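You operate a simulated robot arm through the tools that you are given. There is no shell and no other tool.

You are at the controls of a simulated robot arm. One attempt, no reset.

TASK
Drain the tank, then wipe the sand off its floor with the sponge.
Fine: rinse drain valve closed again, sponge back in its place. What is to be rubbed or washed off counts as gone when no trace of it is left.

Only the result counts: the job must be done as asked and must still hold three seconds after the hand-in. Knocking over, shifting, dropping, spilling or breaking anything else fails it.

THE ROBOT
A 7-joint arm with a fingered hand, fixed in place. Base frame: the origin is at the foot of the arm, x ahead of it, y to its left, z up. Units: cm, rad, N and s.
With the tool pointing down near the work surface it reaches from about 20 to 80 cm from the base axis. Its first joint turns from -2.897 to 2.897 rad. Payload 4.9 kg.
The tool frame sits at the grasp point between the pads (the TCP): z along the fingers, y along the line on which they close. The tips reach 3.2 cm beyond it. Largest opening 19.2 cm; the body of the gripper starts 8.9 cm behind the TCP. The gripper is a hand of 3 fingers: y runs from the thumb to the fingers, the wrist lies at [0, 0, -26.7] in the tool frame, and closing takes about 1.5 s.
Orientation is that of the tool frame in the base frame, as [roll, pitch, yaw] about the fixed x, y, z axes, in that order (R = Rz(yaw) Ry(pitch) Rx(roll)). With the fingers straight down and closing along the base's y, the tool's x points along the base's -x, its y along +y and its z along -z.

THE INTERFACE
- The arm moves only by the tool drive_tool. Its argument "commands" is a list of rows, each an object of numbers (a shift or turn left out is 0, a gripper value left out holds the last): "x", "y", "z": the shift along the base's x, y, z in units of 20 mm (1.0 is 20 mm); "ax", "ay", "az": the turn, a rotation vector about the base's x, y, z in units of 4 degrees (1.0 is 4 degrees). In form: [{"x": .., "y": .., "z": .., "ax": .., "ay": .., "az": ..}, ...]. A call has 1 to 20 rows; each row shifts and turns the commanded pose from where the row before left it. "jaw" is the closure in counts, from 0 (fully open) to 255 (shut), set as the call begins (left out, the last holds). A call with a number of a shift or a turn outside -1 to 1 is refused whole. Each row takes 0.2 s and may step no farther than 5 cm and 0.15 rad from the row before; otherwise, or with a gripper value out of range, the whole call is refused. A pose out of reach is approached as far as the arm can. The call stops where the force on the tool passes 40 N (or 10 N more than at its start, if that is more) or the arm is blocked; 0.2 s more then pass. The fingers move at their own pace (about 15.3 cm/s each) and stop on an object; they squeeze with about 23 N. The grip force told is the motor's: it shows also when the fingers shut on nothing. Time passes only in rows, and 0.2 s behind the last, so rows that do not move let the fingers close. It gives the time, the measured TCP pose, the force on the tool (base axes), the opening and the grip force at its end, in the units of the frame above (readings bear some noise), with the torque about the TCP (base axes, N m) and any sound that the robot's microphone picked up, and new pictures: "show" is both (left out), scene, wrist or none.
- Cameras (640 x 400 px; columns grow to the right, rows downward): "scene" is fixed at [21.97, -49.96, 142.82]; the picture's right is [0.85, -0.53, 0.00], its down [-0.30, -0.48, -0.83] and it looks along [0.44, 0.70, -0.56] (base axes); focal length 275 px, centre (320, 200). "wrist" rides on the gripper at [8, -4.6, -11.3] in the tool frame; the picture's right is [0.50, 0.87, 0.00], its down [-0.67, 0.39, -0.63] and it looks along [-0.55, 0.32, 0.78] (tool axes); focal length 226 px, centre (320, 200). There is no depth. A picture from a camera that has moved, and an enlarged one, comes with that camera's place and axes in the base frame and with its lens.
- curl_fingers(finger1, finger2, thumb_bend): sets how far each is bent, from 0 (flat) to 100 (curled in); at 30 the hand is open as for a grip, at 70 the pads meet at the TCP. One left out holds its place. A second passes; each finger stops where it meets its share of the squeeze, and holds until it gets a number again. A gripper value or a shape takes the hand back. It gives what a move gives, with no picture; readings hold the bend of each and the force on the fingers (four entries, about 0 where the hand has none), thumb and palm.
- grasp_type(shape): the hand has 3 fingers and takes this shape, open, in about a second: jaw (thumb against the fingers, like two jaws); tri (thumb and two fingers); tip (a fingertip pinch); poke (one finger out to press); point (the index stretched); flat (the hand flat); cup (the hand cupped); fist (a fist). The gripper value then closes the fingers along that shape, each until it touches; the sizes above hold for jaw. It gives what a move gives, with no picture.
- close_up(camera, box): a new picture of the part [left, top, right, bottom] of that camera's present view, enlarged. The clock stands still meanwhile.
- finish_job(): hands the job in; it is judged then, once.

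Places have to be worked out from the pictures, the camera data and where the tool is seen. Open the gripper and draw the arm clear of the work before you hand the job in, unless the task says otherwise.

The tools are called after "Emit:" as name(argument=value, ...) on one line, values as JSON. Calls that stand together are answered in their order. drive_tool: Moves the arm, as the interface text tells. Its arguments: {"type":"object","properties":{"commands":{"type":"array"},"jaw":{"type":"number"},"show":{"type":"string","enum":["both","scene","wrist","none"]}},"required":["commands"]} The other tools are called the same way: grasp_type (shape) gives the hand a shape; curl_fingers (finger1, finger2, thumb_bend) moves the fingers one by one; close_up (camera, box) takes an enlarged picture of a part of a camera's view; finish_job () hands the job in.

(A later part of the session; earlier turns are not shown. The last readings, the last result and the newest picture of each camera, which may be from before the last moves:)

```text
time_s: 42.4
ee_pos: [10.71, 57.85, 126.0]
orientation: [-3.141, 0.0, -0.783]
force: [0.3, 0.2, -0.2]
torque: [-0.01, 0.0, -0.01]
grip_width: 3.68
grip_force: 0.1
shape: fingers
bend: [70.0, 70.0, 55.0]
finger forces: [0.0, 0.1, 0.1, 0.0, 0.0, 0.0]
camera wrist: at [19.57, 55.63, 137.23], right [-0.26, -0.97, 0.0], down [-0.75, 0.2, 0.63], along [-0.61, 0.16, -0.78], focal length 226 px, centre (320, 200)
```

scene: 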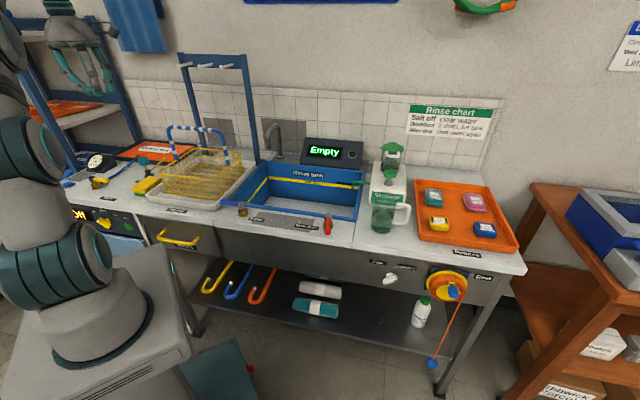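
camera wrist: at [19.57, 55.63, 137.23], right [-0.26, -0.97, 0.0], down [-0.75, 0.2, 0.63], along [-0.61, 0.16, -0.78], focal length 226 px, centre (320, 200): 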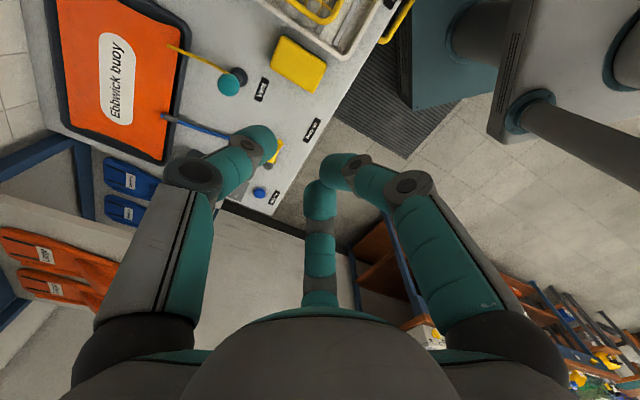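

The rotation worked. I enlarge this second view of the sponge to refine its position.

Emit:
close_up(camera="wrist", box=[220, 15, 380, 115])

```text
4.00 times, centred on (300, 65) of wrist
camera zoom: at [19.57, 55.63, 137.23], right [-0.26, -0.97, 0.0], down [-0.75, 0.2, 0.63], along [-0.61, 0.16, -0.78], focal length 904 px, centre (400, 740)
```

zoom: 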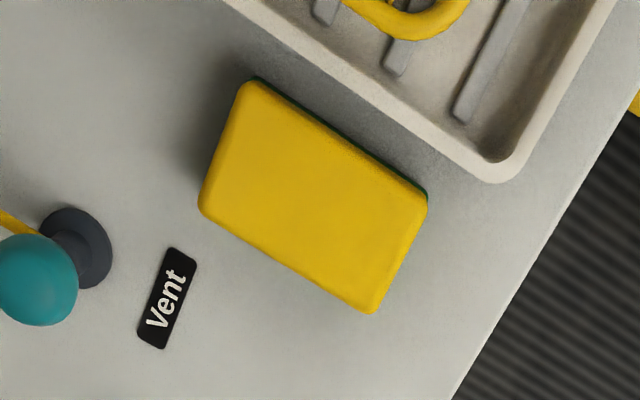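

Both views agree: sponge centre (13.6, 61.1), faces at w≈48.1 (front) and 57.5 (back). I'm already over the front face; I set the fingers (62) and open the thumb wide (26), then descend partway.

Emit:
curl_fingers(finger1=61, finger2=61, thumb_bend=26)

Emit:
drive_tool(commands=[{"x": -0.07, "y": 0.1, "z": -1}, {"z": -1}, {"z": -1}, {"z": -1}, {"z": -1}, {"z": -1}, {"z": -1}, {"z": -1}, {"z": -1}, {"z": -1}, {"z": -1}, {"z": -1}], show="both")

Emit:
close_up(camera="scene", box=[70, 120, 230, 220])

```text
time_s: 43.4
ee_pos: [10.75, 58.02, 126.04]
orientation: [-3.141, -0.001, -0.787]
force: [-0.9, 0.1, -0.9]
torque: [0.01, 0.03, 0.0]
grip_width: 11.45
grip_force: 0.2
shape: fingers
bend: [61.0, 61.0, 26.0]
finger forces: [0.0, 0.1, 0.0, 0.0, 0.0, 0.0]
```

```text
time_s: 46.0
ee_pos: [10.45, 58.22, 101.89]
orientation: [-3.141, 0.0, -0.787]
force: [-0.1, 0.5, 1.1]
torque: [-0.03, 0.02, 0.02]
grip_width: 11.48
grip_force: 0.0
shape: fingers
bend: [61.0, 61.0, 26.0]
finger forces: [0.0, 0.0, 0.1, 0.0, 0.1, 0.1]
camera wrist: at [19.38, 55.8, 113.2], right [-0.26, -0.97, 0.0], down [-0.75, 0.2, 0.63], along [-0.61, 0.16, -0.78], focal length 226 px, centre (320, 200)
```

scene: 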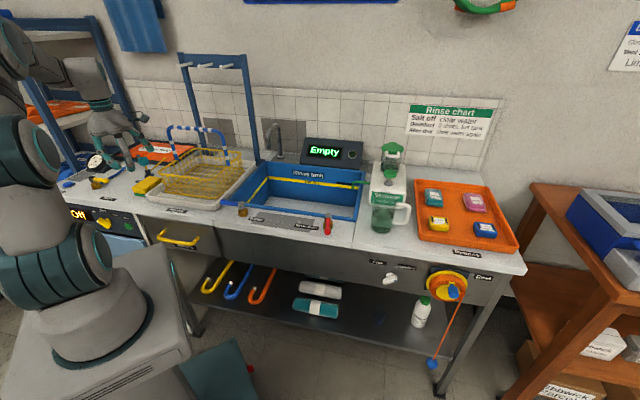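
wrist: 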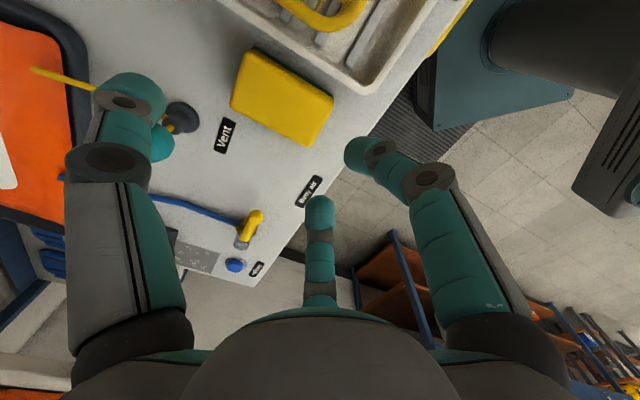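

```text
4.00 times, centred on (150, 170) of scene
camera zoom: at [21.97, -49.96, 142.82], right [0.85, -0.53, 0.0], down [-0.3, -0.48, -0.83], along [0.44, 0.7, -0.56], focal length 1098 px, centre (1000, 320)
```

zoom: 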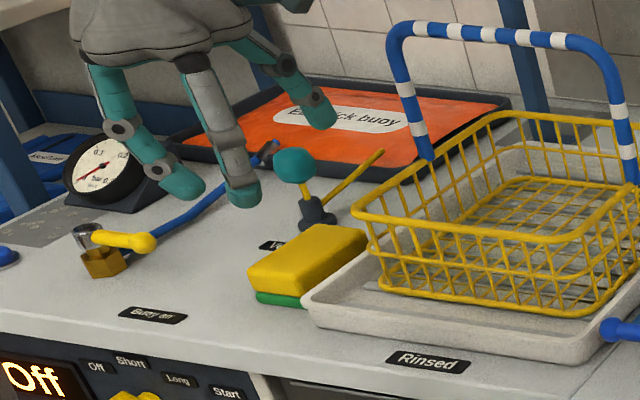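

The thumb tip sits ~1.5 cm below the TCP while the fingertips sit ~3.6 cm below, so I tilt the hand ~10° to level them, shift 0.6 cm forward for clearance and open the thumb a bit more.

Emit:
drive_tool(commands=[{"x": -0.1, "y": -0.1, "ax": -0.59, "ay": 0.59}, {"x": -0.1, "y": -0.1, "ax": -0.59, "ay": 0.59}, {"ax": -0.59, "ay": 0.59}], show="none")

Emit:
curl_fingers(finger1=61, finger2=61, thumb_bend=20)

Emit:
drive_tool(commands=[{"z": -0.9}, {"z": -0.9}, {"z": -0.9}], show="both")

Emit:
close_up(camera="scene", box=[90, 130, 218, 210])

```text
time_s: 46.8
ee_pos: [10.3, 57.73, 101.98]
orientation: [2.965, -0.002, -0.786]
force: [-0.6, 0.8, 0.5]
torque: [-0.04, -0.03, 0.0]
grip_width: 11.44
grip_force: 0.0
shape: fingers
bend: [61.0, 61.0, 26.0]
finger forces: [0.0, 0.0, 0.0, 0.0, 0.1, 0.1]
```

```text
time_s: 47.8
ee_pos: [10.14, 57.7, 101.87]
orientation: [2.966, -0.001, -0.786]
force: [-0.3, -0.8, 0.6]
torque: [-0.01, 0.02, -0.03]
grip_width: 12.37
grip_force: 0.0
shape: fingers
bend: [61.0, 61.0, 20.0]
finger forces: [0.0, 0.1, 0.1, 0.0, 0.0, 0.1]
```

```text
time_s: 48.6
ee_pos: [10.09, 57.83, 96.51]
orientation: [2.968, 0.0, -0.786]
force: [-0.3, 0.1, -0.6]
torque: [-0.02, 0.01, 0.0]
grip_width: 12.36
grip_force: 0.1
shape: fingers
bend: [61.0, 61.0, 20.0]
finger forces: [0.1, 0.0, 0.0, 0.1, 0.1, 0.1]
camera wrist: at [20.36, 56.81, 106.88], right [-0.25, -0.96, 0.15], down [-0.67, 0.28, 0.69], along [-0.7, 0.07, -0.71], focal length 226 px, centre (320, 200)
```

scene: 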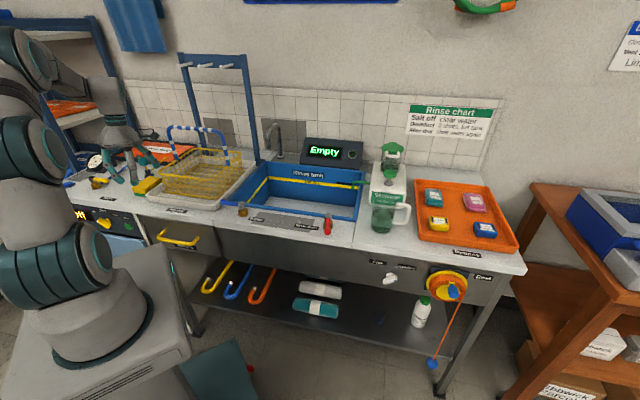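
wrist: 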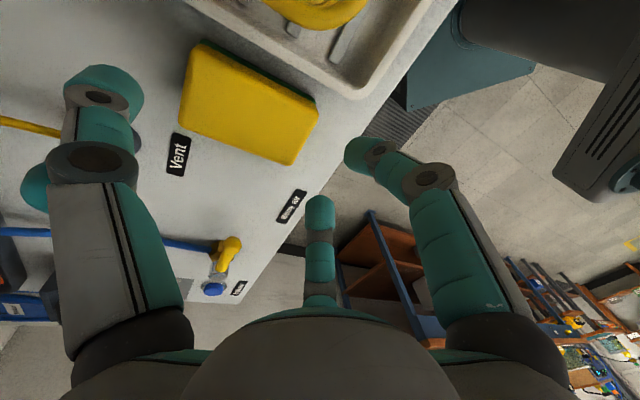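

```text
5.00 times, centred on (154, 170) of scene
camera zoom: at [21.97, -49.96, 142.82], right [0.85, -0.53, 0.0], down [-0.3, -0.48, -0.83], along [0.44, 0.7, -0.56], focal length 1373 px, centre (1150, 350)
```

zoom: 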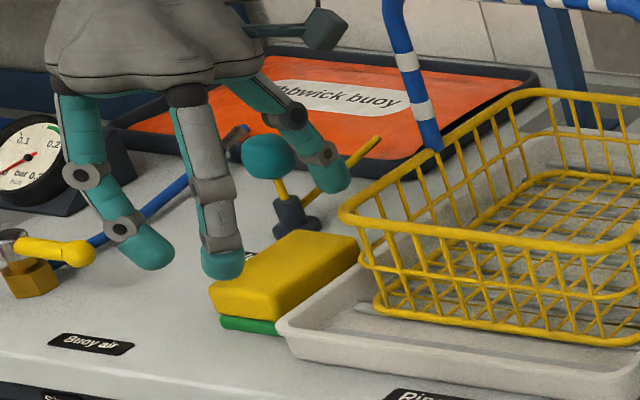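

Projected to the final height, thumb and fingers straddle the sponge with about 1 cm clearance each and stay clear of the vent ball and basket. I descend to TCP z≈90.

Emit:
drive_tool(commands=[{"z": -0.7}, {"z": -0.7}, {"z": -0.6}, {"z": -0.5}, {"z": -0.4}, {"z": -0.35}], show="both")

Emit:
close_up(camera="scene", box=[90, 130, 218, 210])

```text
time_s: 50.0
ee_pos: [10.02, 57.81, 90.23]
orientation: [2.972, 0.002, -0.783]
force: [-1.6, -4.8, 12.7]
torque: [0.89, -1.08, -0.34]
grip_width: 12.39
grip_force: 6.6
shape: fingers
bend: [61.0, 61.0, 20.0]
finger forces: [0.0, 0.0, 0.2, 0.1, 12.8, 0.0]
camera wrist: at [20.3, 56.82, 100.54], right [-0.25, -0.96, 0.15], down [-0.67, 0.28, 0.69], along [-0.7, 0.07, -0.71], focal length 226 px, centre (320, 200)
```

scene: 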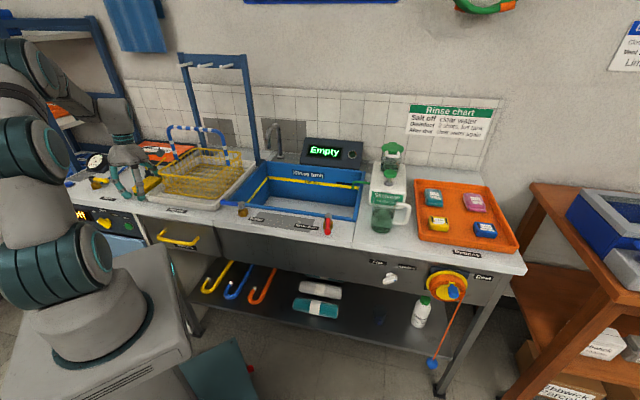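
wrist: 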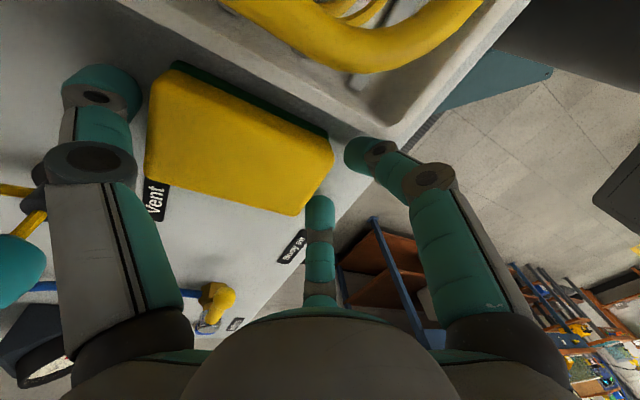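

```text
5.00 times, centred on (154, 170) of scene
camera zoom: at [21.97, -49.96, 142.82], right [0.85, -0.53, 0.0], down [-0.3, -0.48, -0.83], along [0.44, 0.7, -0.56], focal length 1373 px, centre (1150, 350)
```

zoom: 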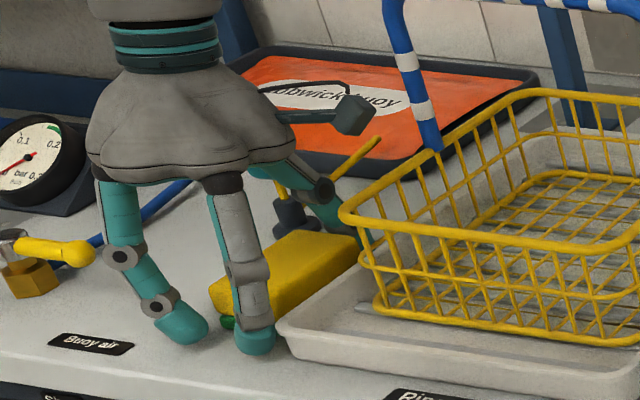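

The thumb tip touched the bench (12.8 N up at the thumb). I raise ~1 cm and then close the thumb and fingers in steps onto the sponge.

Emit:
drive_tool(commands=[{"z": 0.25}, {"z": 0.25}], show="none")

Emit:
curl_fingers(finger1=66, finger2=66, thumb_bend=26)

Emit:
close_up(camera="wrist", box=[40, 20, 440, 270])

Emit:
close_up(camera="scene", box=[90, 130, 218, 210])

```text
time_s: 50.6
ee_pos: [10.04, 57.73, 90.85]
orientation: [2.964, 0.0, -0.785]
force: [0.5, 0.1, 0.0]
torque: [-0.01, 0.01, 0.03]
grip_width: 12.37
grip_force: 0.0
shape: fingers
bend: [61.0, 61.0, 20.0]
finger forces: [0.1, 0.0, 0.1, 0.0, 0.0, 0.1]
```

```text
time_s: 51.6
ee_pos: [10.01, 57.74, 91.06]
orientation: [2.969, 0.0, -0.785]
force: [-0.8, 0.6, -1.0]
torque: [0.03, 0.0, 0.0]
grip_width: 10.8
grip_force: 0.1
shape: fingers
bend: [66.0, 66.0, 26.0]
finger forces: [0.0, 0.0, 0.1, 0.0, 0.1, 0.1]
```

```text
1.60 times, centred on (240, 145) of wrist
camera zoom: at [20.29, 56.76, 101.31], right [-0.25, -0.96, 0.15], down [-0.67, 0.28, 0.69], along [-0.7, 0.07, -0.71], focal length 362 px, centre (448, 288)
```

zoom: 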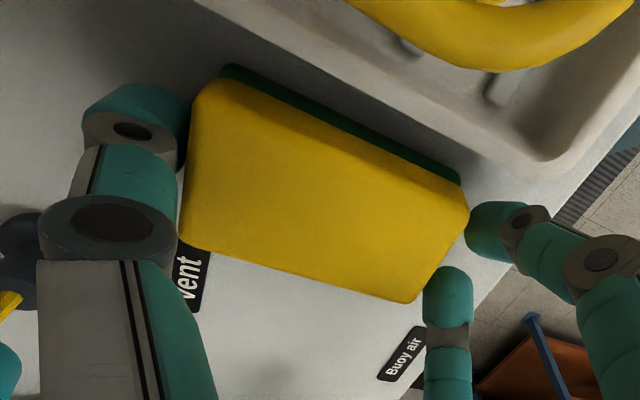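

```text
5.00 times, centred on (154, 170) of scene
camera zoom: at [21.97, -49.96, 142.82], right [0.85, -0.53, 0.0], down [-0.3, -0.48, -0.83], along [0.44, 0.7, -0.56], focal length 1373 px, centre (1150, 350)
```

zoom: 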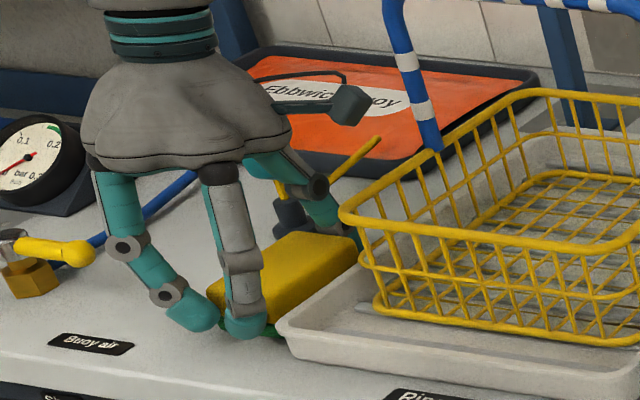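

The sponge is between the thumb (back) and two fingers (front). I now close all three to grip it.

Emit:
curl_fingers(finger1=72, finger2=72, thumb_bend=45)

Emit:
close_up(camera="wrist", box=[40, 20, 440, 270])

Emit:
close_up(camera="scene", box=[90, 130, 218, 210])

```text
time_s: 52.6
ee_pos: [10.16, 57.77, 91.12]
orientation: [2.968, 0.004, -0.786]
force: [0.6, 1.2, 10.4]
torque: [0.7, -0.71, 0.05]
grip_width: 9.75
grip_force: 22.7
shape: fingers
bend: [67.0, 67.0, 36.0]
finger forces: [9.3, 9.2, 0.0, 0.0, 26.8, 0.0]
```

```text
1.60 times, centred on (240, 145) of wrist
camera zoom: at [20.3, 56.79, 101.41], right [-0.25, -0.96, 0.15], down [-0.67, 0.28, 0.69], along [-0.7, 0.07, -0.71], focal length 362 px, centre (448, 288)
```

zoom: 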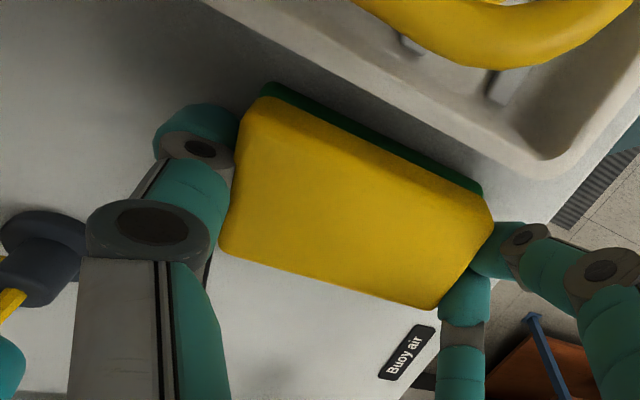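

```text
5.00 times, centred on (154, 170) of scene
camera zoom: at [21.97, -49.96, 142.82], right [0.85, -0.53, 0.0], down [-0.3, -0.48, -0.83], along [0.44, 0.7, -0.56], focal length 1373 px, centre (1150, 350)
```

zoom: 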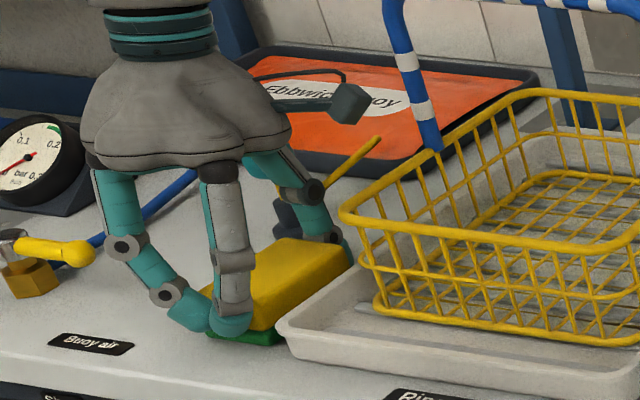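

Grip established (fingers ~9 N each, thumb 27 N); the sponge slid about 1 cm toward the front, which I'll undo when replacing it. I lift slowly and check the sponge comes along.

Emit:
drive_tool(commands=[{"z": 0.3}, {"z": 0.4}, {"z": 0.6}, {"z": 0.8}, {"z": 1.0}, {"z": 1.0}], show="both")

Emit:
close_up(camera="scene", box=[90, 110, 218, 190])

```text
time_s: 54.0
ee_pos: [10.07, 57.62, 99.27]
orientation: [2.967, 0.0, -0.787]
force: [0.3, 0.3, -0.7]
torque: [0.0, 0.01, 0.0]
grip_width: 9.68
grip_force: 20.7
shape: fingers
bend: [67.0, 67.0, 37.0]
finger forces: [10.2, 10.3, 0.0, 0.0, 20.1, 0.0]
camera wrist: at [20.33, 56.74, 109.44], right [-0.25, -0.96, 0.15], down [-0.67, 0.28, 0.69], along [-0.7, 0.07, -0.71], focal length 226 px, centre (320, 200)
```

scene: 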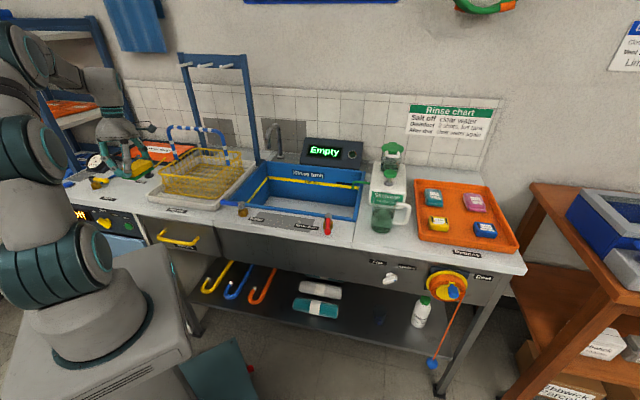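
wrist: 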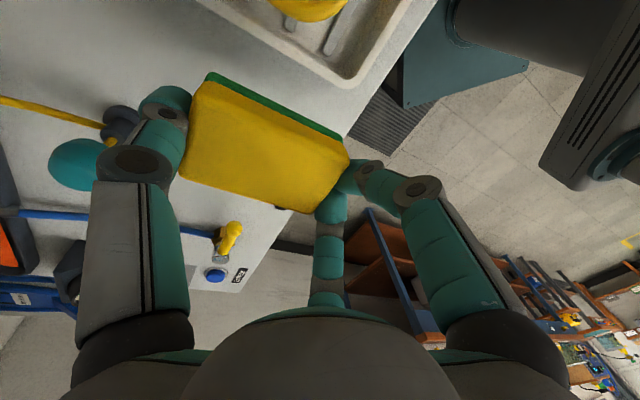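

```text
5.00 times, centred on (154, 150) of scene
camera zoom: at [21.97, -49.96, 142.82], right [0.85, -0.53, 0.0], down [-0.3, -0.48, -0.83], along [0.44, 0.7, -0.56], focal length 1373 px, centre (1150, 450)
```

zoom: 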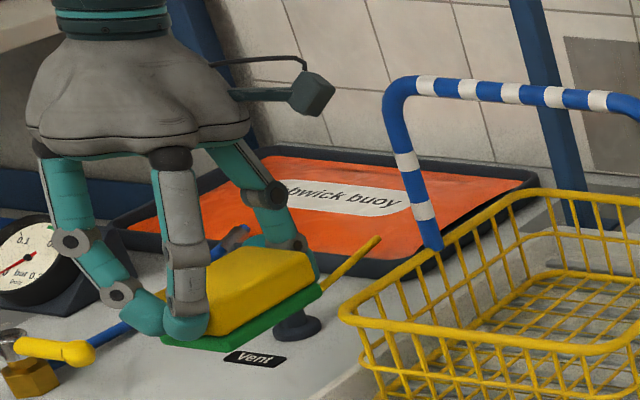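

The sponge is firmly held, its bottom about 5.8 cm below the TCP. Combining several earlier views, the sand is centred near (64.6, 30.4) on the tank floor at z≈68, so I lift to z≈124 and carry the sponge over the tank, turning the tool -90° so the thumb points right along the tank.

Emit:
drive_tool(commands=[{"z": 1}, {"z": 1}, {"z": 1}, {"z": 1}, {"z": 1}, {"z": 1}, {"z": 1}, {"z": 1}, {"z": 1}, {"z": 1}, {"z": 1}, {"z": 1}, {"z": 0.5}], show="none")

Emit:
drive_tool(commands=[{"x": 0.96, "y": -0.456, "az": -1}, {"x": 0.96, "y": -0.456, "az": -1}, {"x": 0.96, "y": -0.456, "az": -1}, {"x": 0.96, "y": -0.456, "az": -1}, {"x": 0.96, "y": -0.456, "az": -1}, {"x": 0.96, "y": -0.456, "az": -1}, {"x": 0.96, "y": -0.456, "az": -1}, {"x": 0.96, "y": -0.456, "az": -1}, {"x": 0.96, "y": -0.456, "az": -1}, {"x": 0.96, "y": -0.456, "az": -1}, {"x": 0.96, "y": -0.456, "az": -1}, {"x": 0.96, "y": -0.456, "az": -1}, {"x": 0.96, "y": -0.456, "az": -1}, {"x": 0.96, "y": -0.456, "az": -1}, {"x": 0.96, "y": -0.456, "az": -1}, {"x": 0.96, "y": -0.456, "az": -1}], show="both")

```text
time_s: 56.8
ee_pos: [10.14, 57.83, 124.1]
orientation: [2.963, 0.0, -0.786]
force: [0.0, -0.1, -0.4]
torque: [0.0, -0.01, 0.03]
grip_width: 9.67
grip_force: 21.0
shape: fingers
bend: [67.0, 67.0, 37.0]
finger forces: [10.3, 10.3, 0.0, 0.0, 20.1, 0.1]
```

```text
time_s: 60.2
ee_pos: [40.91, 43.13, 124.34]
orientation: [2.967, 0.0, -1.901]
force: [0.3, -1.1, -0.3]
torque: [0.01, 0.02, 0.0]
grip_width: 9.69
grip_force: 20.8
shape: fingers
bend: [67.0, 67.0, 37.0]
finger forces: [10.3, 10.3, 0.1, 0.0, 20.1, 0.0]
camera wrist: at [44.43, 33.62, 134.59], right [-0.97, -0.19, 0.15], down [-0.04, 0.72, 0.69], along [-0.24, 0.66, -0.71], focal length 226 px, centre (320, 200)
```

scene: 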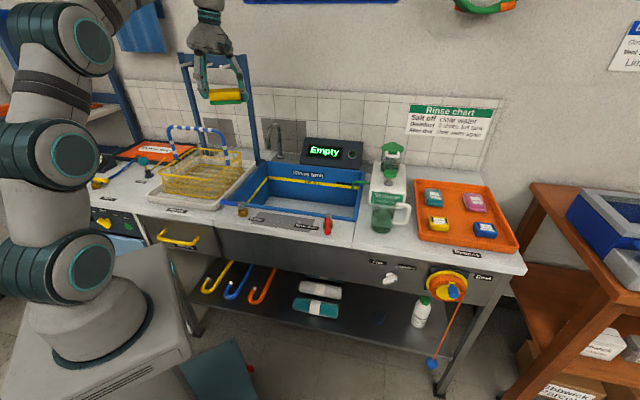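
wrist: 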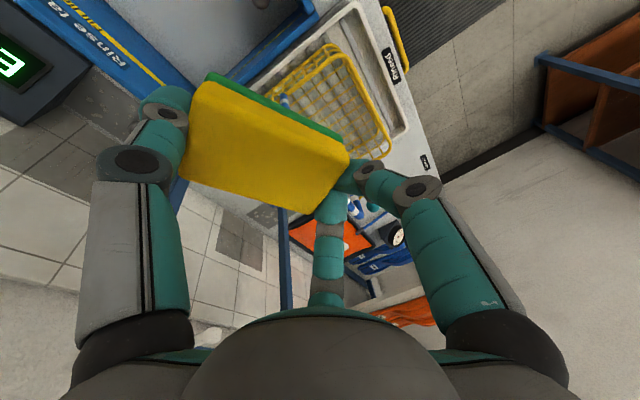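

The hand is travelling well above everything. I continue to above the tank and finish the turn.

Emit:
drive_tool(commands=[{"x": 0.959, "y": -0.461, "az": -1}, {"x": 0.959, "y": -0.461, "az": -1}, {"x": 0.959, "y": -0.461, "az": -1}, {"x": 0.959, "y": -0.461, "az": -1}, {"x": 0.959, "y": -0.461, "az": -1}, {"x": 0.959, "y": -0.461, "az": -1}, {"x": 0.959, "y": -0.461, "az": -0.5}, {"x": 0.959, "y": -0.461}, {"x": 0.959, "y": -0.461}, {"x": 0.959, "y": -0.461}, {"x": 0.959, "y": -0.461}], show="both")

```text
time_s: 62.6
ee_pos: [58.9, 33.27, 123.28]
orientation: [2.964, 0.0, -2.355]
force: [0.2, 0.1, 0.8]
torque: [-0.01, -0.01, 0.0]
grip_width: 9.71
grip_force: 20.8
shape: fingers
bend: [67.0, 67.0, 37.0]
finger forces: [10.3, 10.3, 0.0, 0.1, 20.1, 0.0]
out of reach, approached as far as the arm can: row 9, 10, 11
camera wrist: at [57.77, 23.04, 133.65], right [-0.96, 0.25, 0.15], down [0.28, 0.67, 0.69], along [0.07, 0.7, -0.71], focal length 226 px, centre (320, 200)
```

scene: 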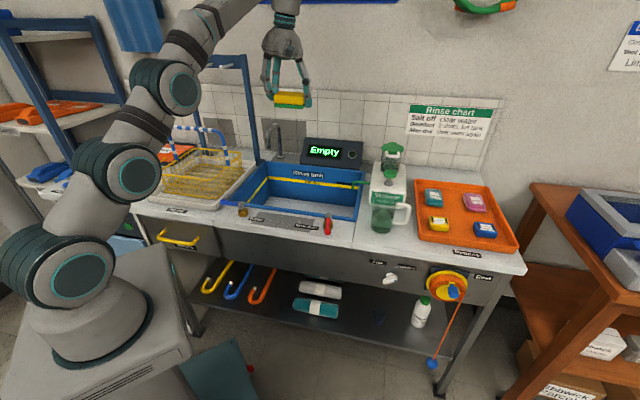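
wrist: 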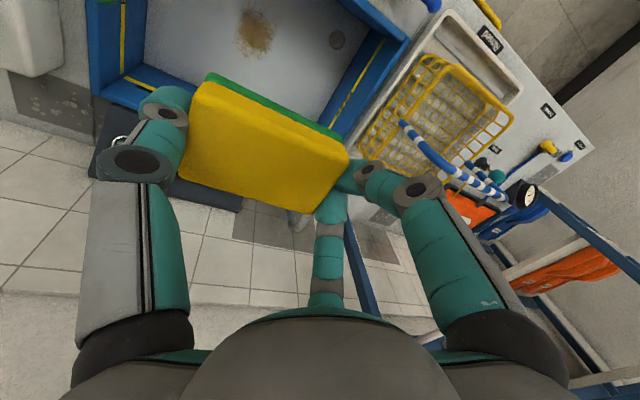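

The sand is visible in this view. I enlarge to measure it while the arm is here; the last rows were slightly out of reach at this height, which descending will fix.

Emit:
close_up(camera="wrist", box=[80, 0, 400, 200])

Emit:
close_up(camera="wrist", box=[208, 0, 304, 60])

```text
2.00 times, centred on (240, 100) of wrist
camera zoom: at [57.77, 23.04, 133.65], right [-0.96, 0.25, 0.15], down [0.28, 0.67, 0.69], along [0.07, 0.7, -0.71], focal length 452 px, centre (480, 400)
```

zoom: 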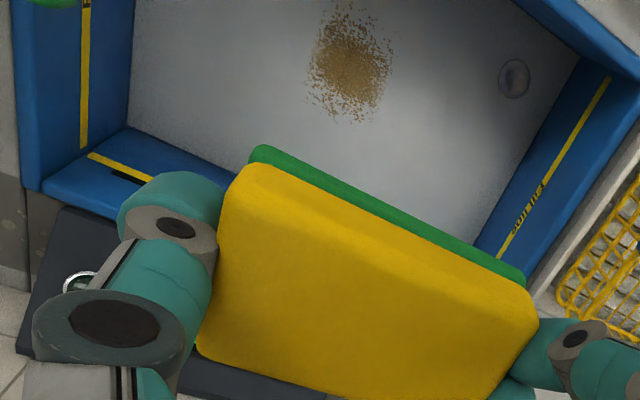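

```text
6.67 times, centred on (256, 30) of wrist
camera zoom: at [57.77, 23.04, 133.65], right [-0.96, 0.25, 0.15], down [0.28, 0.67, 0.69], along [0.07, 0.7, -0.71], focal length 1507 px, centre (747, 1333)
```

zoom: 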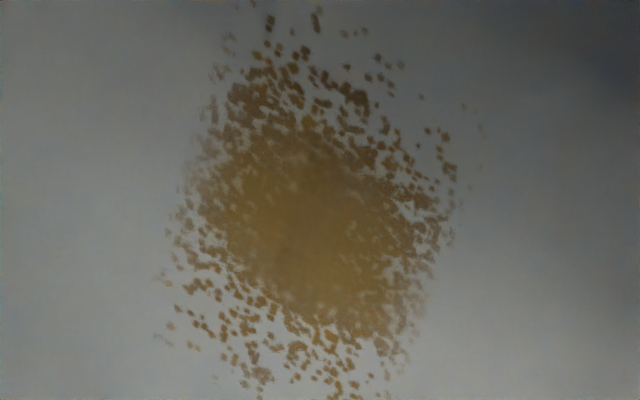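

The patch spans about s 19.5–30, w 61.7–72.5 (centre ≈ (65, 30)), roughly 5.5 cm radius. I descend over its centre, first to just above the rim.

Emit:
drive_tool(commands=[{"z": -1}, {"z": -1}, {"z": -1}, {"z": -1}, {"z": -1}, {"z": -1}, {"z": -1}, {"z": -1}, {"z": -1}, {"z": -1}, {"z": -1}, {"z": -1}, {"z": -1}, {"z": -1}], show="both")

```text
time_s: 65.6
ee_pos: [58.84, 33.32, 95.46]
orientation: [2.968, 0.003, -2.355]
force: [-0.3, 0.2, -0.4]
torque: [0.01, -0.01, 0.02]
grip_width: 9.68
grip_force: 20.5
shape: fingers
bend: [67.0, 67.0, 37.0]
finger forces: [10.4, 10.3, 0.0, 0.1, 20.1, 0.1]
camera wrist: at [57.77, 23.06, 105.74], right [-0.96, 0.25, 0.15], down [0.28, 0.67, 0.69], along [0.07, 0.7, -0.71], focal length 226 px, centre (320, 200)
```

scene: 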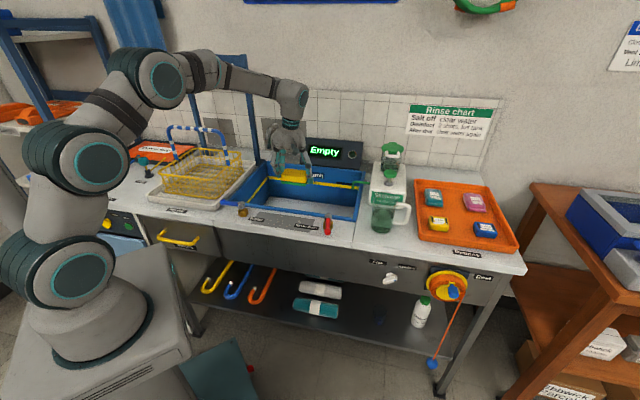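
wrist: 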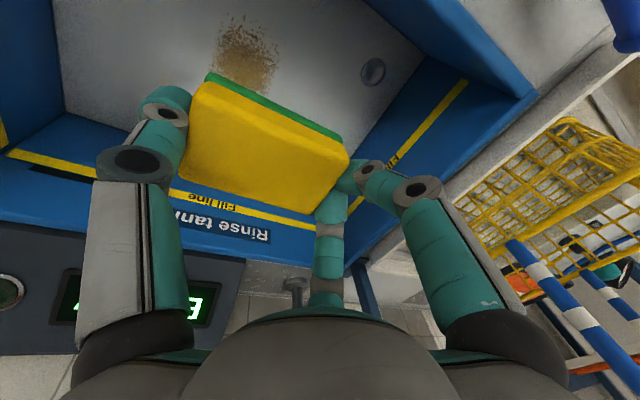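

The hand is clear of everything above the tank. I shift over the sand centre and lower into the tank to just above floor contact.

Emit:
drive_tool(commands=[{"x": 0.6, "y": -0.13, "z": -0.5}, {"x": 0.6, "y": -0.13, "z": -0.8}, {"x": 0.58, "y": -0.14, "z": -0.9}, {"z": -1}, {"z": -1}, {"z": -1}, {"z": -1}, {"z": -1}, {"z": -0.8}], show="both")

```text
time_s: 67.6
ee_pos: [62.42, 32.46, 79.42]
orientation: [2.965, 0.002, -2.357]
force: [0.3, 0.3, 0.5]
torque: [-0.02, 0.01, -0.03]
grip_width: 9.69
grip_force: 20.4
shape: fingers
bend: [67.0, 67.0, 37.0]
finger forces: [10.3, 10.3, 0.0, 0.0, 20.1, 0.0]
camera wrist: at [61.36, 22.21, 89.66], right [-0.96, 0.25, 0.15], down [0.28, 0.67, 0.69], along [0.07, 0.7, -0.71], focal length 226 px, centre (320, 200)
```

scene: 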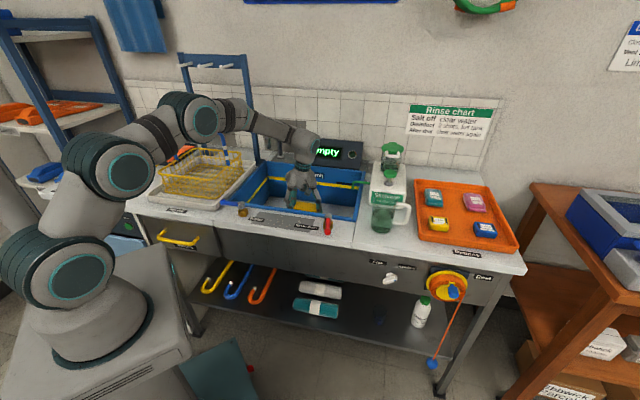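
wrist: 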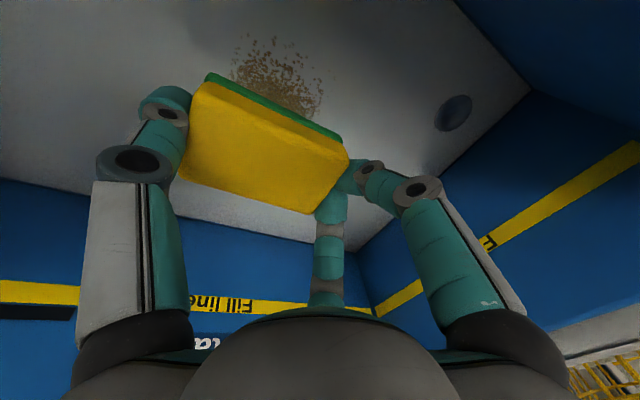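

Still free at z=79.4. I lower in small steps until the sponge meets the floor.

Emit:
drive_tool(commands=[{"z": -0.5}, {"z": -0.5}, {"z": -0.4}, {"z": -0.3}, {"z": -0.3}], show="wrist")

```text
time_s: 68.8
ee_pos: [62.44, 32.43, 75.48]
orientation: [2.967, -0.001, -2.355]
force: [-0.3, 0.4, 0.0]
torque: [0.04, 0.06, 0.0]
grip_width: 9.68
grip_force: 20.3
shape: fingers
bend: [67.0, 67.0, 37.0]
finger forces: [10.4, 10.3, 0.0, 0.0, 20.1, 0.0]
camera wrist: at [61.33, 22.2, 85.73], right [-0.96, 0.25, 0.15], down [0.28, 0.67, 0.69], along [0.07, 0.7, -0.71], focal length 226 px, centre (320, 200)
```

wrist: 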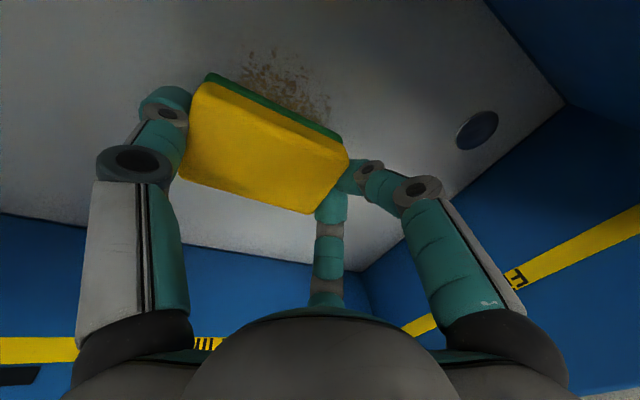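

No contact yet; continuing down gently.

Emit:
drive_tool(commands=[{"z": -0.2}, {"z": -0.2}, {"z": -0.15}, {"z": -0.15}], show="none")

```text
time_s: 69.8
ee_pos: [62.31, 32.39, 73.97]
orientation: [2.969, 0.0, -2.358]
force: [0.2, 0.1, 1.1]
torque: [-0.04, 0.0, 0.0]
grip_width: 9.71
grip_force: 20.7
shape: fingers
bend: [67.0, 67.0, 37.0]
finger forces: [10.3, 10.3, 0.0, 0.0, 20.0, 0.0]
```

Emit:
drive_tool(commands=[{"z": -0.12}, {"z": -0.12}, {"z": -0.12}], show="wrist")

```text
time_s: 70.6
ee_pos: [62.38, 32.31, 73.25]
orientation: [2.967, 0.0, -2.354]
force: [0.6, 0.3, -0.4]
torque: [-0.01, 0.04, -0.02]
grip_width: 9.7
grip_force: 20.2
shape: fingers
bend: [67.0, 67.0, 37.0]
finger forces: [10.3, 10.3, 0.0, 0.0, 20.2, 0.1]
camera wrist: at [61.31, 22.17, 83.56], right [-0.96, 0.25, 0.15], down [0.28, 0.67, 0.69], along [0.07, 0.7, -0.71], focal length 226 px, centre (320, 200)
```

wrist: 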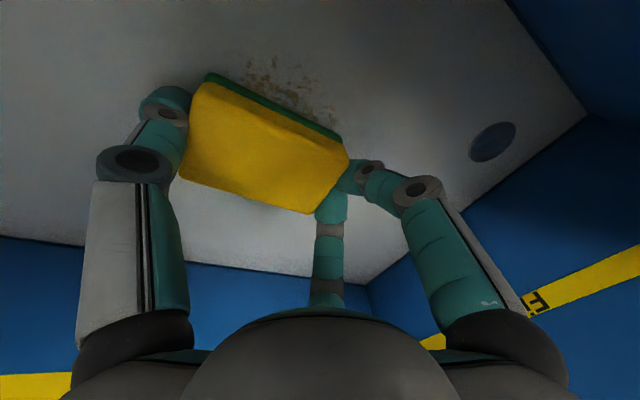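

Still no floor contact at z=73.25 (force ~0). I keep lowering in 2–3 mm steps.

Emit:
drive_tool(commands=[{"z": -0.12}, {"z": -0.12}, {"z": -0.12}, {"z": -0.1}], show="none")

```text
time_s: 71.5
ee_pos: [62.8, 32.69, 73.15]
orientation: [2.97, 0.011, -2.358]
force: [0.5, -0.4, 4.1]
torque: [-0.25, -0.25, -0.03]
grip_width: 9.66
grip_force: 22.5
shape: fingers
bend: [67.0, 67.0, 37.0]
finger forces: [10.3, 10.4, 0.0, 0.1, 23.8, 0.1]
stopped in row 4: the force on the tool passed its limit at 47 N (the readings are from after the stop); the commanded pose is now the measured one
```

The call stopped on floor contact, and the torque places the contact ~8.6 cm toward the thumb, so the thumb tip end is lowest. I raise slightly and tilt the thumb end up by 4° so the sponge's face meets the floor instead.

Emit:
drive_tool(commands=[{"z": 0.2}, {"ax": -0.36, "ay": -0.36}, {"ax": -0.36, "ay": -0.36}], show="none")

Emit:
drive_tool(commands=[{"z": -0.08}, {"z": -0.06}, {"z": -0.05}, {"z": -0.05}, {"z": -0.05}], show="wrist")

```text
time_s: 72.3
ee_pos: [62.7, 32.52, 73.4]
orientation: [3.041, 0.007, -2.354]
force: [-0.4, -1.1, -0.3]
torque: [0.04, 0.0, 0.02]
grip_width: 9.68
grip_force: 20.3
shape: fingers
bend: [67.0, 67.0, 37.0]
finger forces: [10.5, 10.5, 0.0, 0.1, 20.3, 0.0]
```

```text
time_s: 73.5
ee_pos: [62.93, 32.71, 72.92]
orientation: [3.042, 0.009, -2.355]
force: [-2.1, -1.3, 11.6]
torque: [0.02, 0.16, -0.01]
grip_width: 9.66
grip_force: 20.5
shape: fingers
bend: [67.0, 67.0, 37.0]
finger forces: [10.9, 10.9, 0.1, 0.0, 20.8, 0.1]
camera wrist: at [61.15, 22.89, 83.63], right [-0.96, 0.25, 0.08], down [0.24, 0.7, 0.67], along [0.12, 0.67, -0.73], focal length 226 px, centre (320, 200)
```

wrist: 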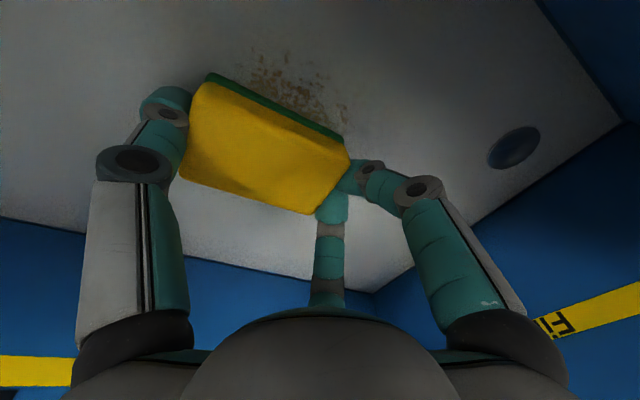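

Now the contact (11.6 N) is at the finger end of the sponge. I tilt back by 2° to bring the sponge's face flat on the floor and read the torque.

Emit:
drive_tool(commands=[{"ax": 0.18, "ay": 0.18}, {"ax": 0.17, "ay": 0.17}], show="none")

```text
time_s: 74.1
ee_pos: [62.82, 32.63, 72.89]
orientation: [3.01, 0.011, -2.355]
force: [4.5, -5.7, 10.3]
torque: [-0.14, -0.14, -0.03]
grip_width: 9.66
grip_force: 21.6
shape: fingers
bend: [67.0, 67.0, 37.0]
finger forces: [9.2, 9.2, 0.1, 0.1, 24.2, 0.1]
```

The load is now shared along the sponge's length (about 10 N down). I make a first wiping stroke toward the front and then back past the patch to see the effect.

Emit:
drive_tool(commands=[{"x": -0.25, "y": -0.25}, {"x": -0.25, "y": -0.25}, {"x": -0.25, "y": -0.25}, {"x": -0.25, "y": -0.25}, {"x": -0.25, "y": -0.25}, {"x": -0.25, "y": -0.25}, {"x": -0.25, "y": -0.25}], show="wrist")

```text
time_s: 75.7
ee_pos: [59.73, 29.75, 73.05]
orientation: [3.012, 0.023, -2.349]
force: [1.8, 2.5, -0.4]
torque: [-0.34, 0.19, 0.14]
grip_width: 9.68
grip_force: 20.2
shape: fingers
bend: [67.0, 66.0, 37.0]
finger forces: [10.2, 10.3, 0.0, 0.1, 19.6, 0.0]
stopped in row 7: the force on the tool passed its limit at 53 N (the readings are from after the stop); the commanded pose is now the measured one
camera wrist: at [58.38, 19.68, 83.49], right [-0.96, 0.24, 0.1], down [0.25, 0.68, 0.69], along [0.1, 0.69, -0.72], focal length 226 px, centre (320, 200)
```

wrist: 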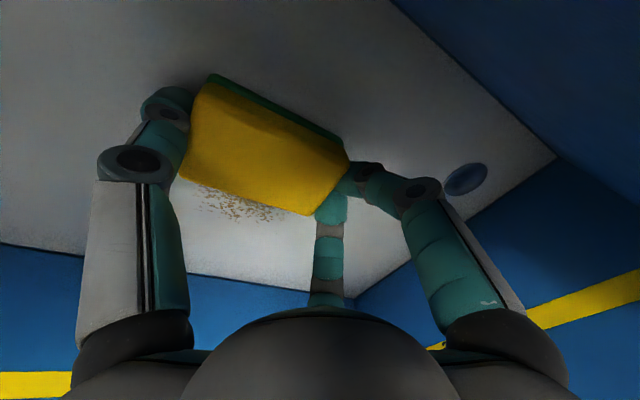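

The stop at 53 N came when the TCP reached w≈63.3 – the hand's camera bracket (at w≈55, below rim level) probably touched the front wall. I check the picture closely to see what the stroke removed.

Emit:
close_up(camera="wrist", box=[130, 50, 450, 250])

Emit:
close_up(camera="scene", box=[220, 130, 380, 230])

```text
2.00 times, centred on (290, 150) of wrist
camera zoom: at [58.38, 19.68, 83.49], right [-0.96, 0.24, 0.1], down [0.25, 0.68, 0.69], along [0.1, 0.69, -0.72], focal length 452 px, centre (380, 300)
```

zoom: 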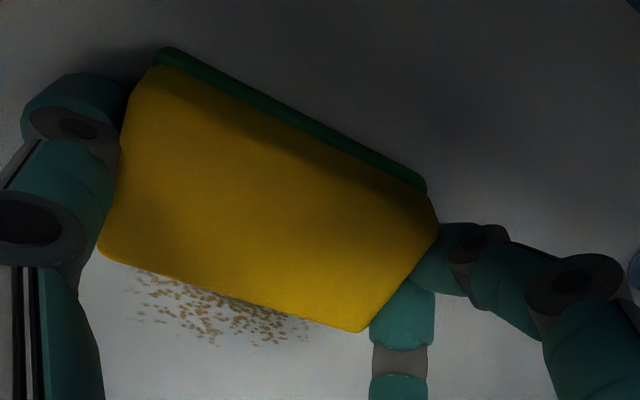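

```text
4.00 times, centred on (300, 180) of scene
camera zoom: at [21.97, -49.96, 142.82], right [0.85, -0.53, 0.0], down [-0.3, -0.48, -0.83], along [0.44, 0.7, -0.56], focal length 1098 px, centre (400, 280)
```

zoom: 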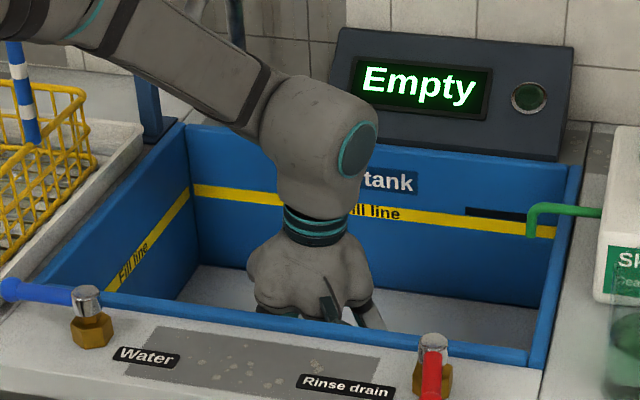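

The swept strip is clean; only unswept grains at w≥70 remain behind the sponge. I step off the wall, shift 1.5 cm left, press lightly again and sweep toward the back.

Emit:
drive_tool(commands=[{"x": 0.0, "y": 0.35}, {"x": -0.35, "y": 0.36}, {"z": -0.06}, {"z": -0.04}], show="none")

```text
time_s: 76.7
ee_pos: [59.17, 31.17, 72.92]
orientation: [3.01, 0.023, -2.35]
force: [-0.7, 0.3, 6.3]
torque: [0.03, 0.13, -0.01]
grip_width: 9.71
grip_force: 20.7
shape: fingers
bend: [67.0, 66.0, 37.0]
finger forces: [10.5, 10.5, 0.1, 0.0, 19.8, 0.0]
```

Light contact of 6 N; I level out a small sideways tilt and sweep toward the back of the tank.

Emit:
drive_tool(commands=[{"ax": -0.23, "ay": 0.23, "z": -0.03}, {"x": 0.27, "y": 0.27}, {"x": 0.27, "y": 0.27}, {"x": 0.27, "y": 0.27}, {"x": 0.27, "y": 0.27}, {"x": 0.27, "y": 0.27}, {"x": 0.27, "y": 0.27}, {"x": 0.27, "y": 0.27}, {"x": 0.27, "y": 0.27}, {"x": 0.27, "y": 0.27}, {"x": 0.27, "y": 0.27}, {"x": 0.27, "y": 0.27}, {"x": 0.27, "y": 0.27}, {"x": 0.27, "y": 0.27}, {"x": 0.2, "y": 0.2}], show="wrist")

Emit:
close_up(camera="wrist", box=[80, 0, 400, 200])

```text
time_s: 79.9
ee_pos: [66.57, 38.57, 72.67]
orientation: [3.012, -0.003, -2.351]
force: [-4.7, -5.1, 9.0]
torque: [-0.16, 0.11, -0.03]
grip_width: 9.62
grip_force: 22.0
shape: fingers
bend: [66.0, 68.0, 37.0]
finger forces: [10.8, 11.9, 0.0, 0.0, 21.4, 0.1]
camera wrist: at [65.22, 28.66, 83.36], right [-0.96, 0.25, 0.11], down [0.26, 0.69, 0.68], along [0.09, 0.68, -0.73], focal length 226 px, centre (320, 200)
```

wrist: 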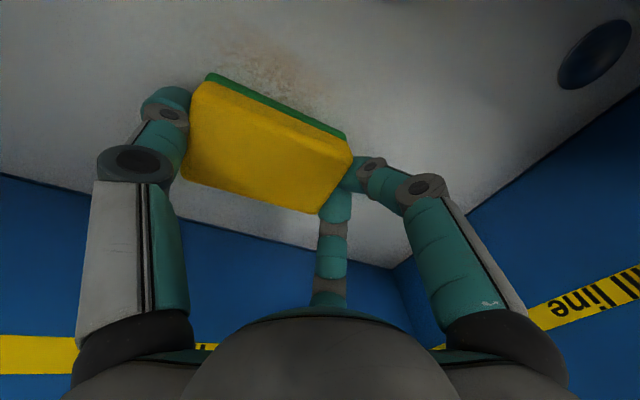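

```text
2.00 times, centred on (240, 100) of wrist
camera zoom: at [65.22, 28.66, 83.36], right [-0.96, 0.25, 0.11], down [0.26, 0.69, 0.68], along [0.09, 0.68, -0.73], focal length 452 px, centre (480, 400)
```

zoom: 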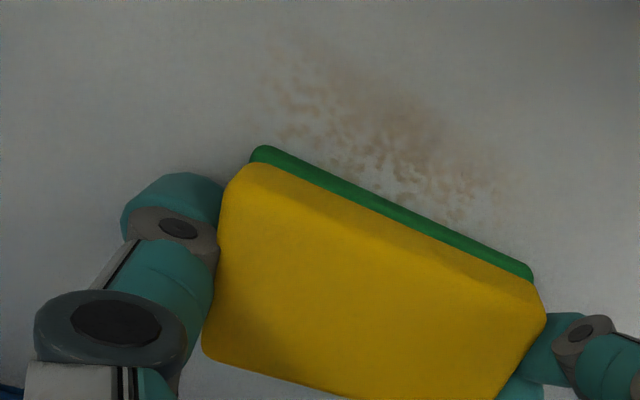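

Sand is nearly wiped – only a faint tint remains, so several passes are needed. I stroke back toward the front with a 1.5 cm shift, keeping ~9 N.

Emit:
drive_tool(commands=[{"x": 0.53, "y": -0.53}, {"x": -0.3, "y": -0.3}, {"x": -0.3, "y": -0.3}, {"x": -0.3, "y": -0.3}, {"x": -0.3, "y": -0.3}, {"x": -0.3, "y": -0.3}, {"x": -0.3, "y": -0.3}, {"x": -0.3, "y": -0.3}, {"x": -0.3, "y": -0.3}, {"x": -0.3, "y": -0.3}, {"x": -0.3, "y": -0.3}, {"x": -0.3, "y": -0.3}], show="wrist")

Emit:
close_up(camera="wrist", box=[80, 0, 480, 250])

```text
time_s: 82.5
ee_pos: [61.0, 30.82, 72.76]
orientation: [3.011, -0.003, -2.35]
force: [3.6, 2.4, 5.3]
torque: [0.13, -0.05, -0.01]
grip_width: 9.63
grip_force: 22.7
shape: fingers
bend: [67.0, 67.0, 38.0]
finger forces: [11.9, 11.5, 0.1, 0.0, 21.5, 0.1]
camera wrist: at [59.69, 20.97, 83.39], right [-0.96, 0.25, 0.11], down [0.26, 0.69, 0.68], along [0.09, 0.68, -0.73], focal length 226 px, centre (320, 200)
```

wrist: 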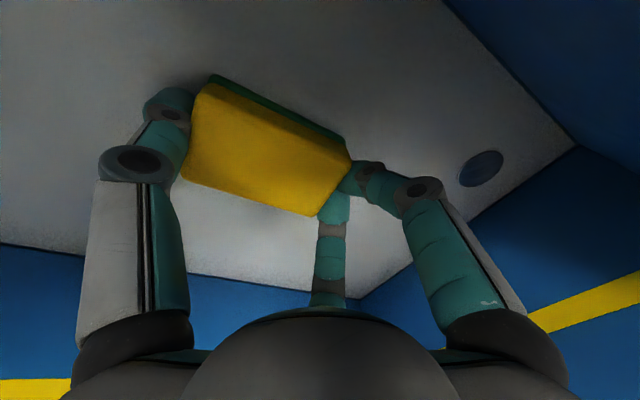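

```text
1.60 times, centred on (280, 125) of wrist
camera zoom: at [59.69, 20.97, 83.39], right [-0.96, 0.25, 0.11], down [0.26, 0.69, 0.68], along [0.09, 0.68, -0.73], focal length 362 px, centre (384, 320)
```

zoom: 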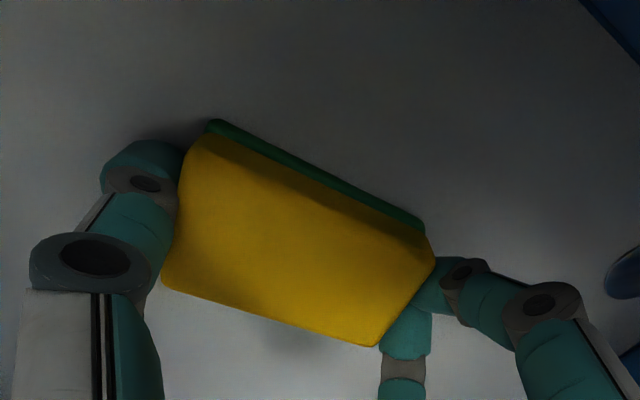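

The floor looks clean apart from what is under the sponge. I continue with further overlapping passes to remove any faint trace, pressing slightly more.

Emit:
drive_tool(commands=[{"x": 0.35, "y": -0.35, "z": -0.05}, {"x": 0.31, "y": 0.31}, {"x": 0.31, "y": 0.31}, {"x": 0.31, "y": 0.31}, {"x": 0.31, "y": 0.31}, {"x": 0.31, "y": 0.31}, {"x": 0.31, "y": 0.31}, {"x": 0.31, "y": 0.31}, {"x": 0.31, "y": 0.31}, {"x": 0.31, "y": 0.31}, {"x": 0.31, "y": 0.31}, {"x": -0.5, "y": 0.5}, {"x": -0.5, "y": 0.5}, {"x": -0.5, "y": 0.5}, {"x": -0.31, "y": -0.31}, {"x": -0.31, "y": -0.31}, {"x": -0.31, "y": -0.31}, {"x": -0.31, "y": -0.31}, {"x": -0.31, "y": -0.31}, {"x": -0.31, "y": -0.31}], show="none")

Emit:
drive_tool(commands=[{"x": -0.31, "y": -0.31}, {"x": -0.31, "y": -0.31}, {"x": -0.31, "y": -0.31}, {"x": -0.3, "y": -0.3}, {"x": 0.5, "y": -0.5}, {"x": 0.31, "y": 0.31}, {"x": 0.31, "y": 0.31}, {"x": 0.31, "y": 0.31}, {"x": 0.31, "y": 0.31}, {"x": 0.31, "y": 0.31}, {"x": 0.31, "y": 0.31}, {"x": 0.31, "y": 0.31}, {"x": 0.31, "y": 0.31}, {"x": 0.31, "y": 0.31}, {"x": 0.31, "y": 0.31}], show="wrist")

Emit:
close_up(camera="wrist", box=[80, 0, 480, 250])

```text
time_s: 86.7
ee_pos: [61.13, 35.75, 72.68]
orientation: [3.013, -0.001, -2.349]
force: [5.9, 6.5, 12.4]
torque: [-0.01, -0.32, 0.15]
grip_width: 9.68
grip_force: 22.6
shape: fingers
bend: [67.0, 66.0, 37.0]
finger forces: [11.7, 11.3, 0.0, 0.1, 22.0, 0.1]
```

```text
time_s: 89.9
ee_pos: [66.02, 38.26, 72.7]
orientation: [3.01, -0.003, -2.349]
force: [-8.4, -7.1, 21.6]
torque: [-1.07, -0.65, -0.35]
grip_width: 9.65
grip_force: 27.0
shape: fingers
bend: [66.0, 68.0, 38.0]
finger forces: [10.8, 12.3, 0.1, 0.1, 32.3, 0.1]
camera wrist: at [64.6, 28.51, 83.31], right [-0.96, 0.25, 0.11], down [0.26, 0.69, 0.68], along [0.09, 0.68, -0.73], focal length 226 px, centre (320, 200)
```

wrist: 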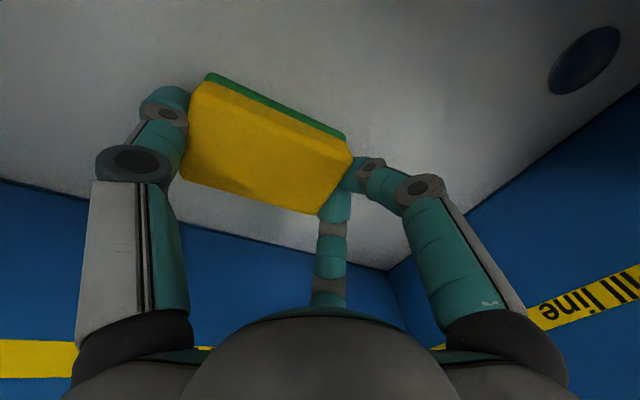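

```text
1.60 times, centred on (280, 125) of wrist
camera zoom: at [64.6, 28.51, 83.31], right [-0.96, 0.25, 0.11], down [0.26, 0.69, 0.68], along [0.09, 0.68, -0.73], focal length 362 px, centre (384, 320)
```

zoom: 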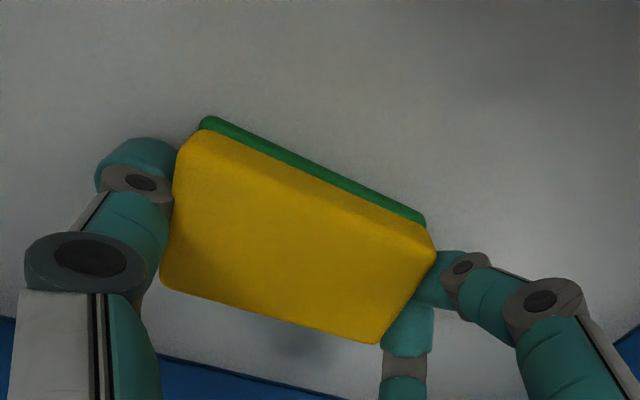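

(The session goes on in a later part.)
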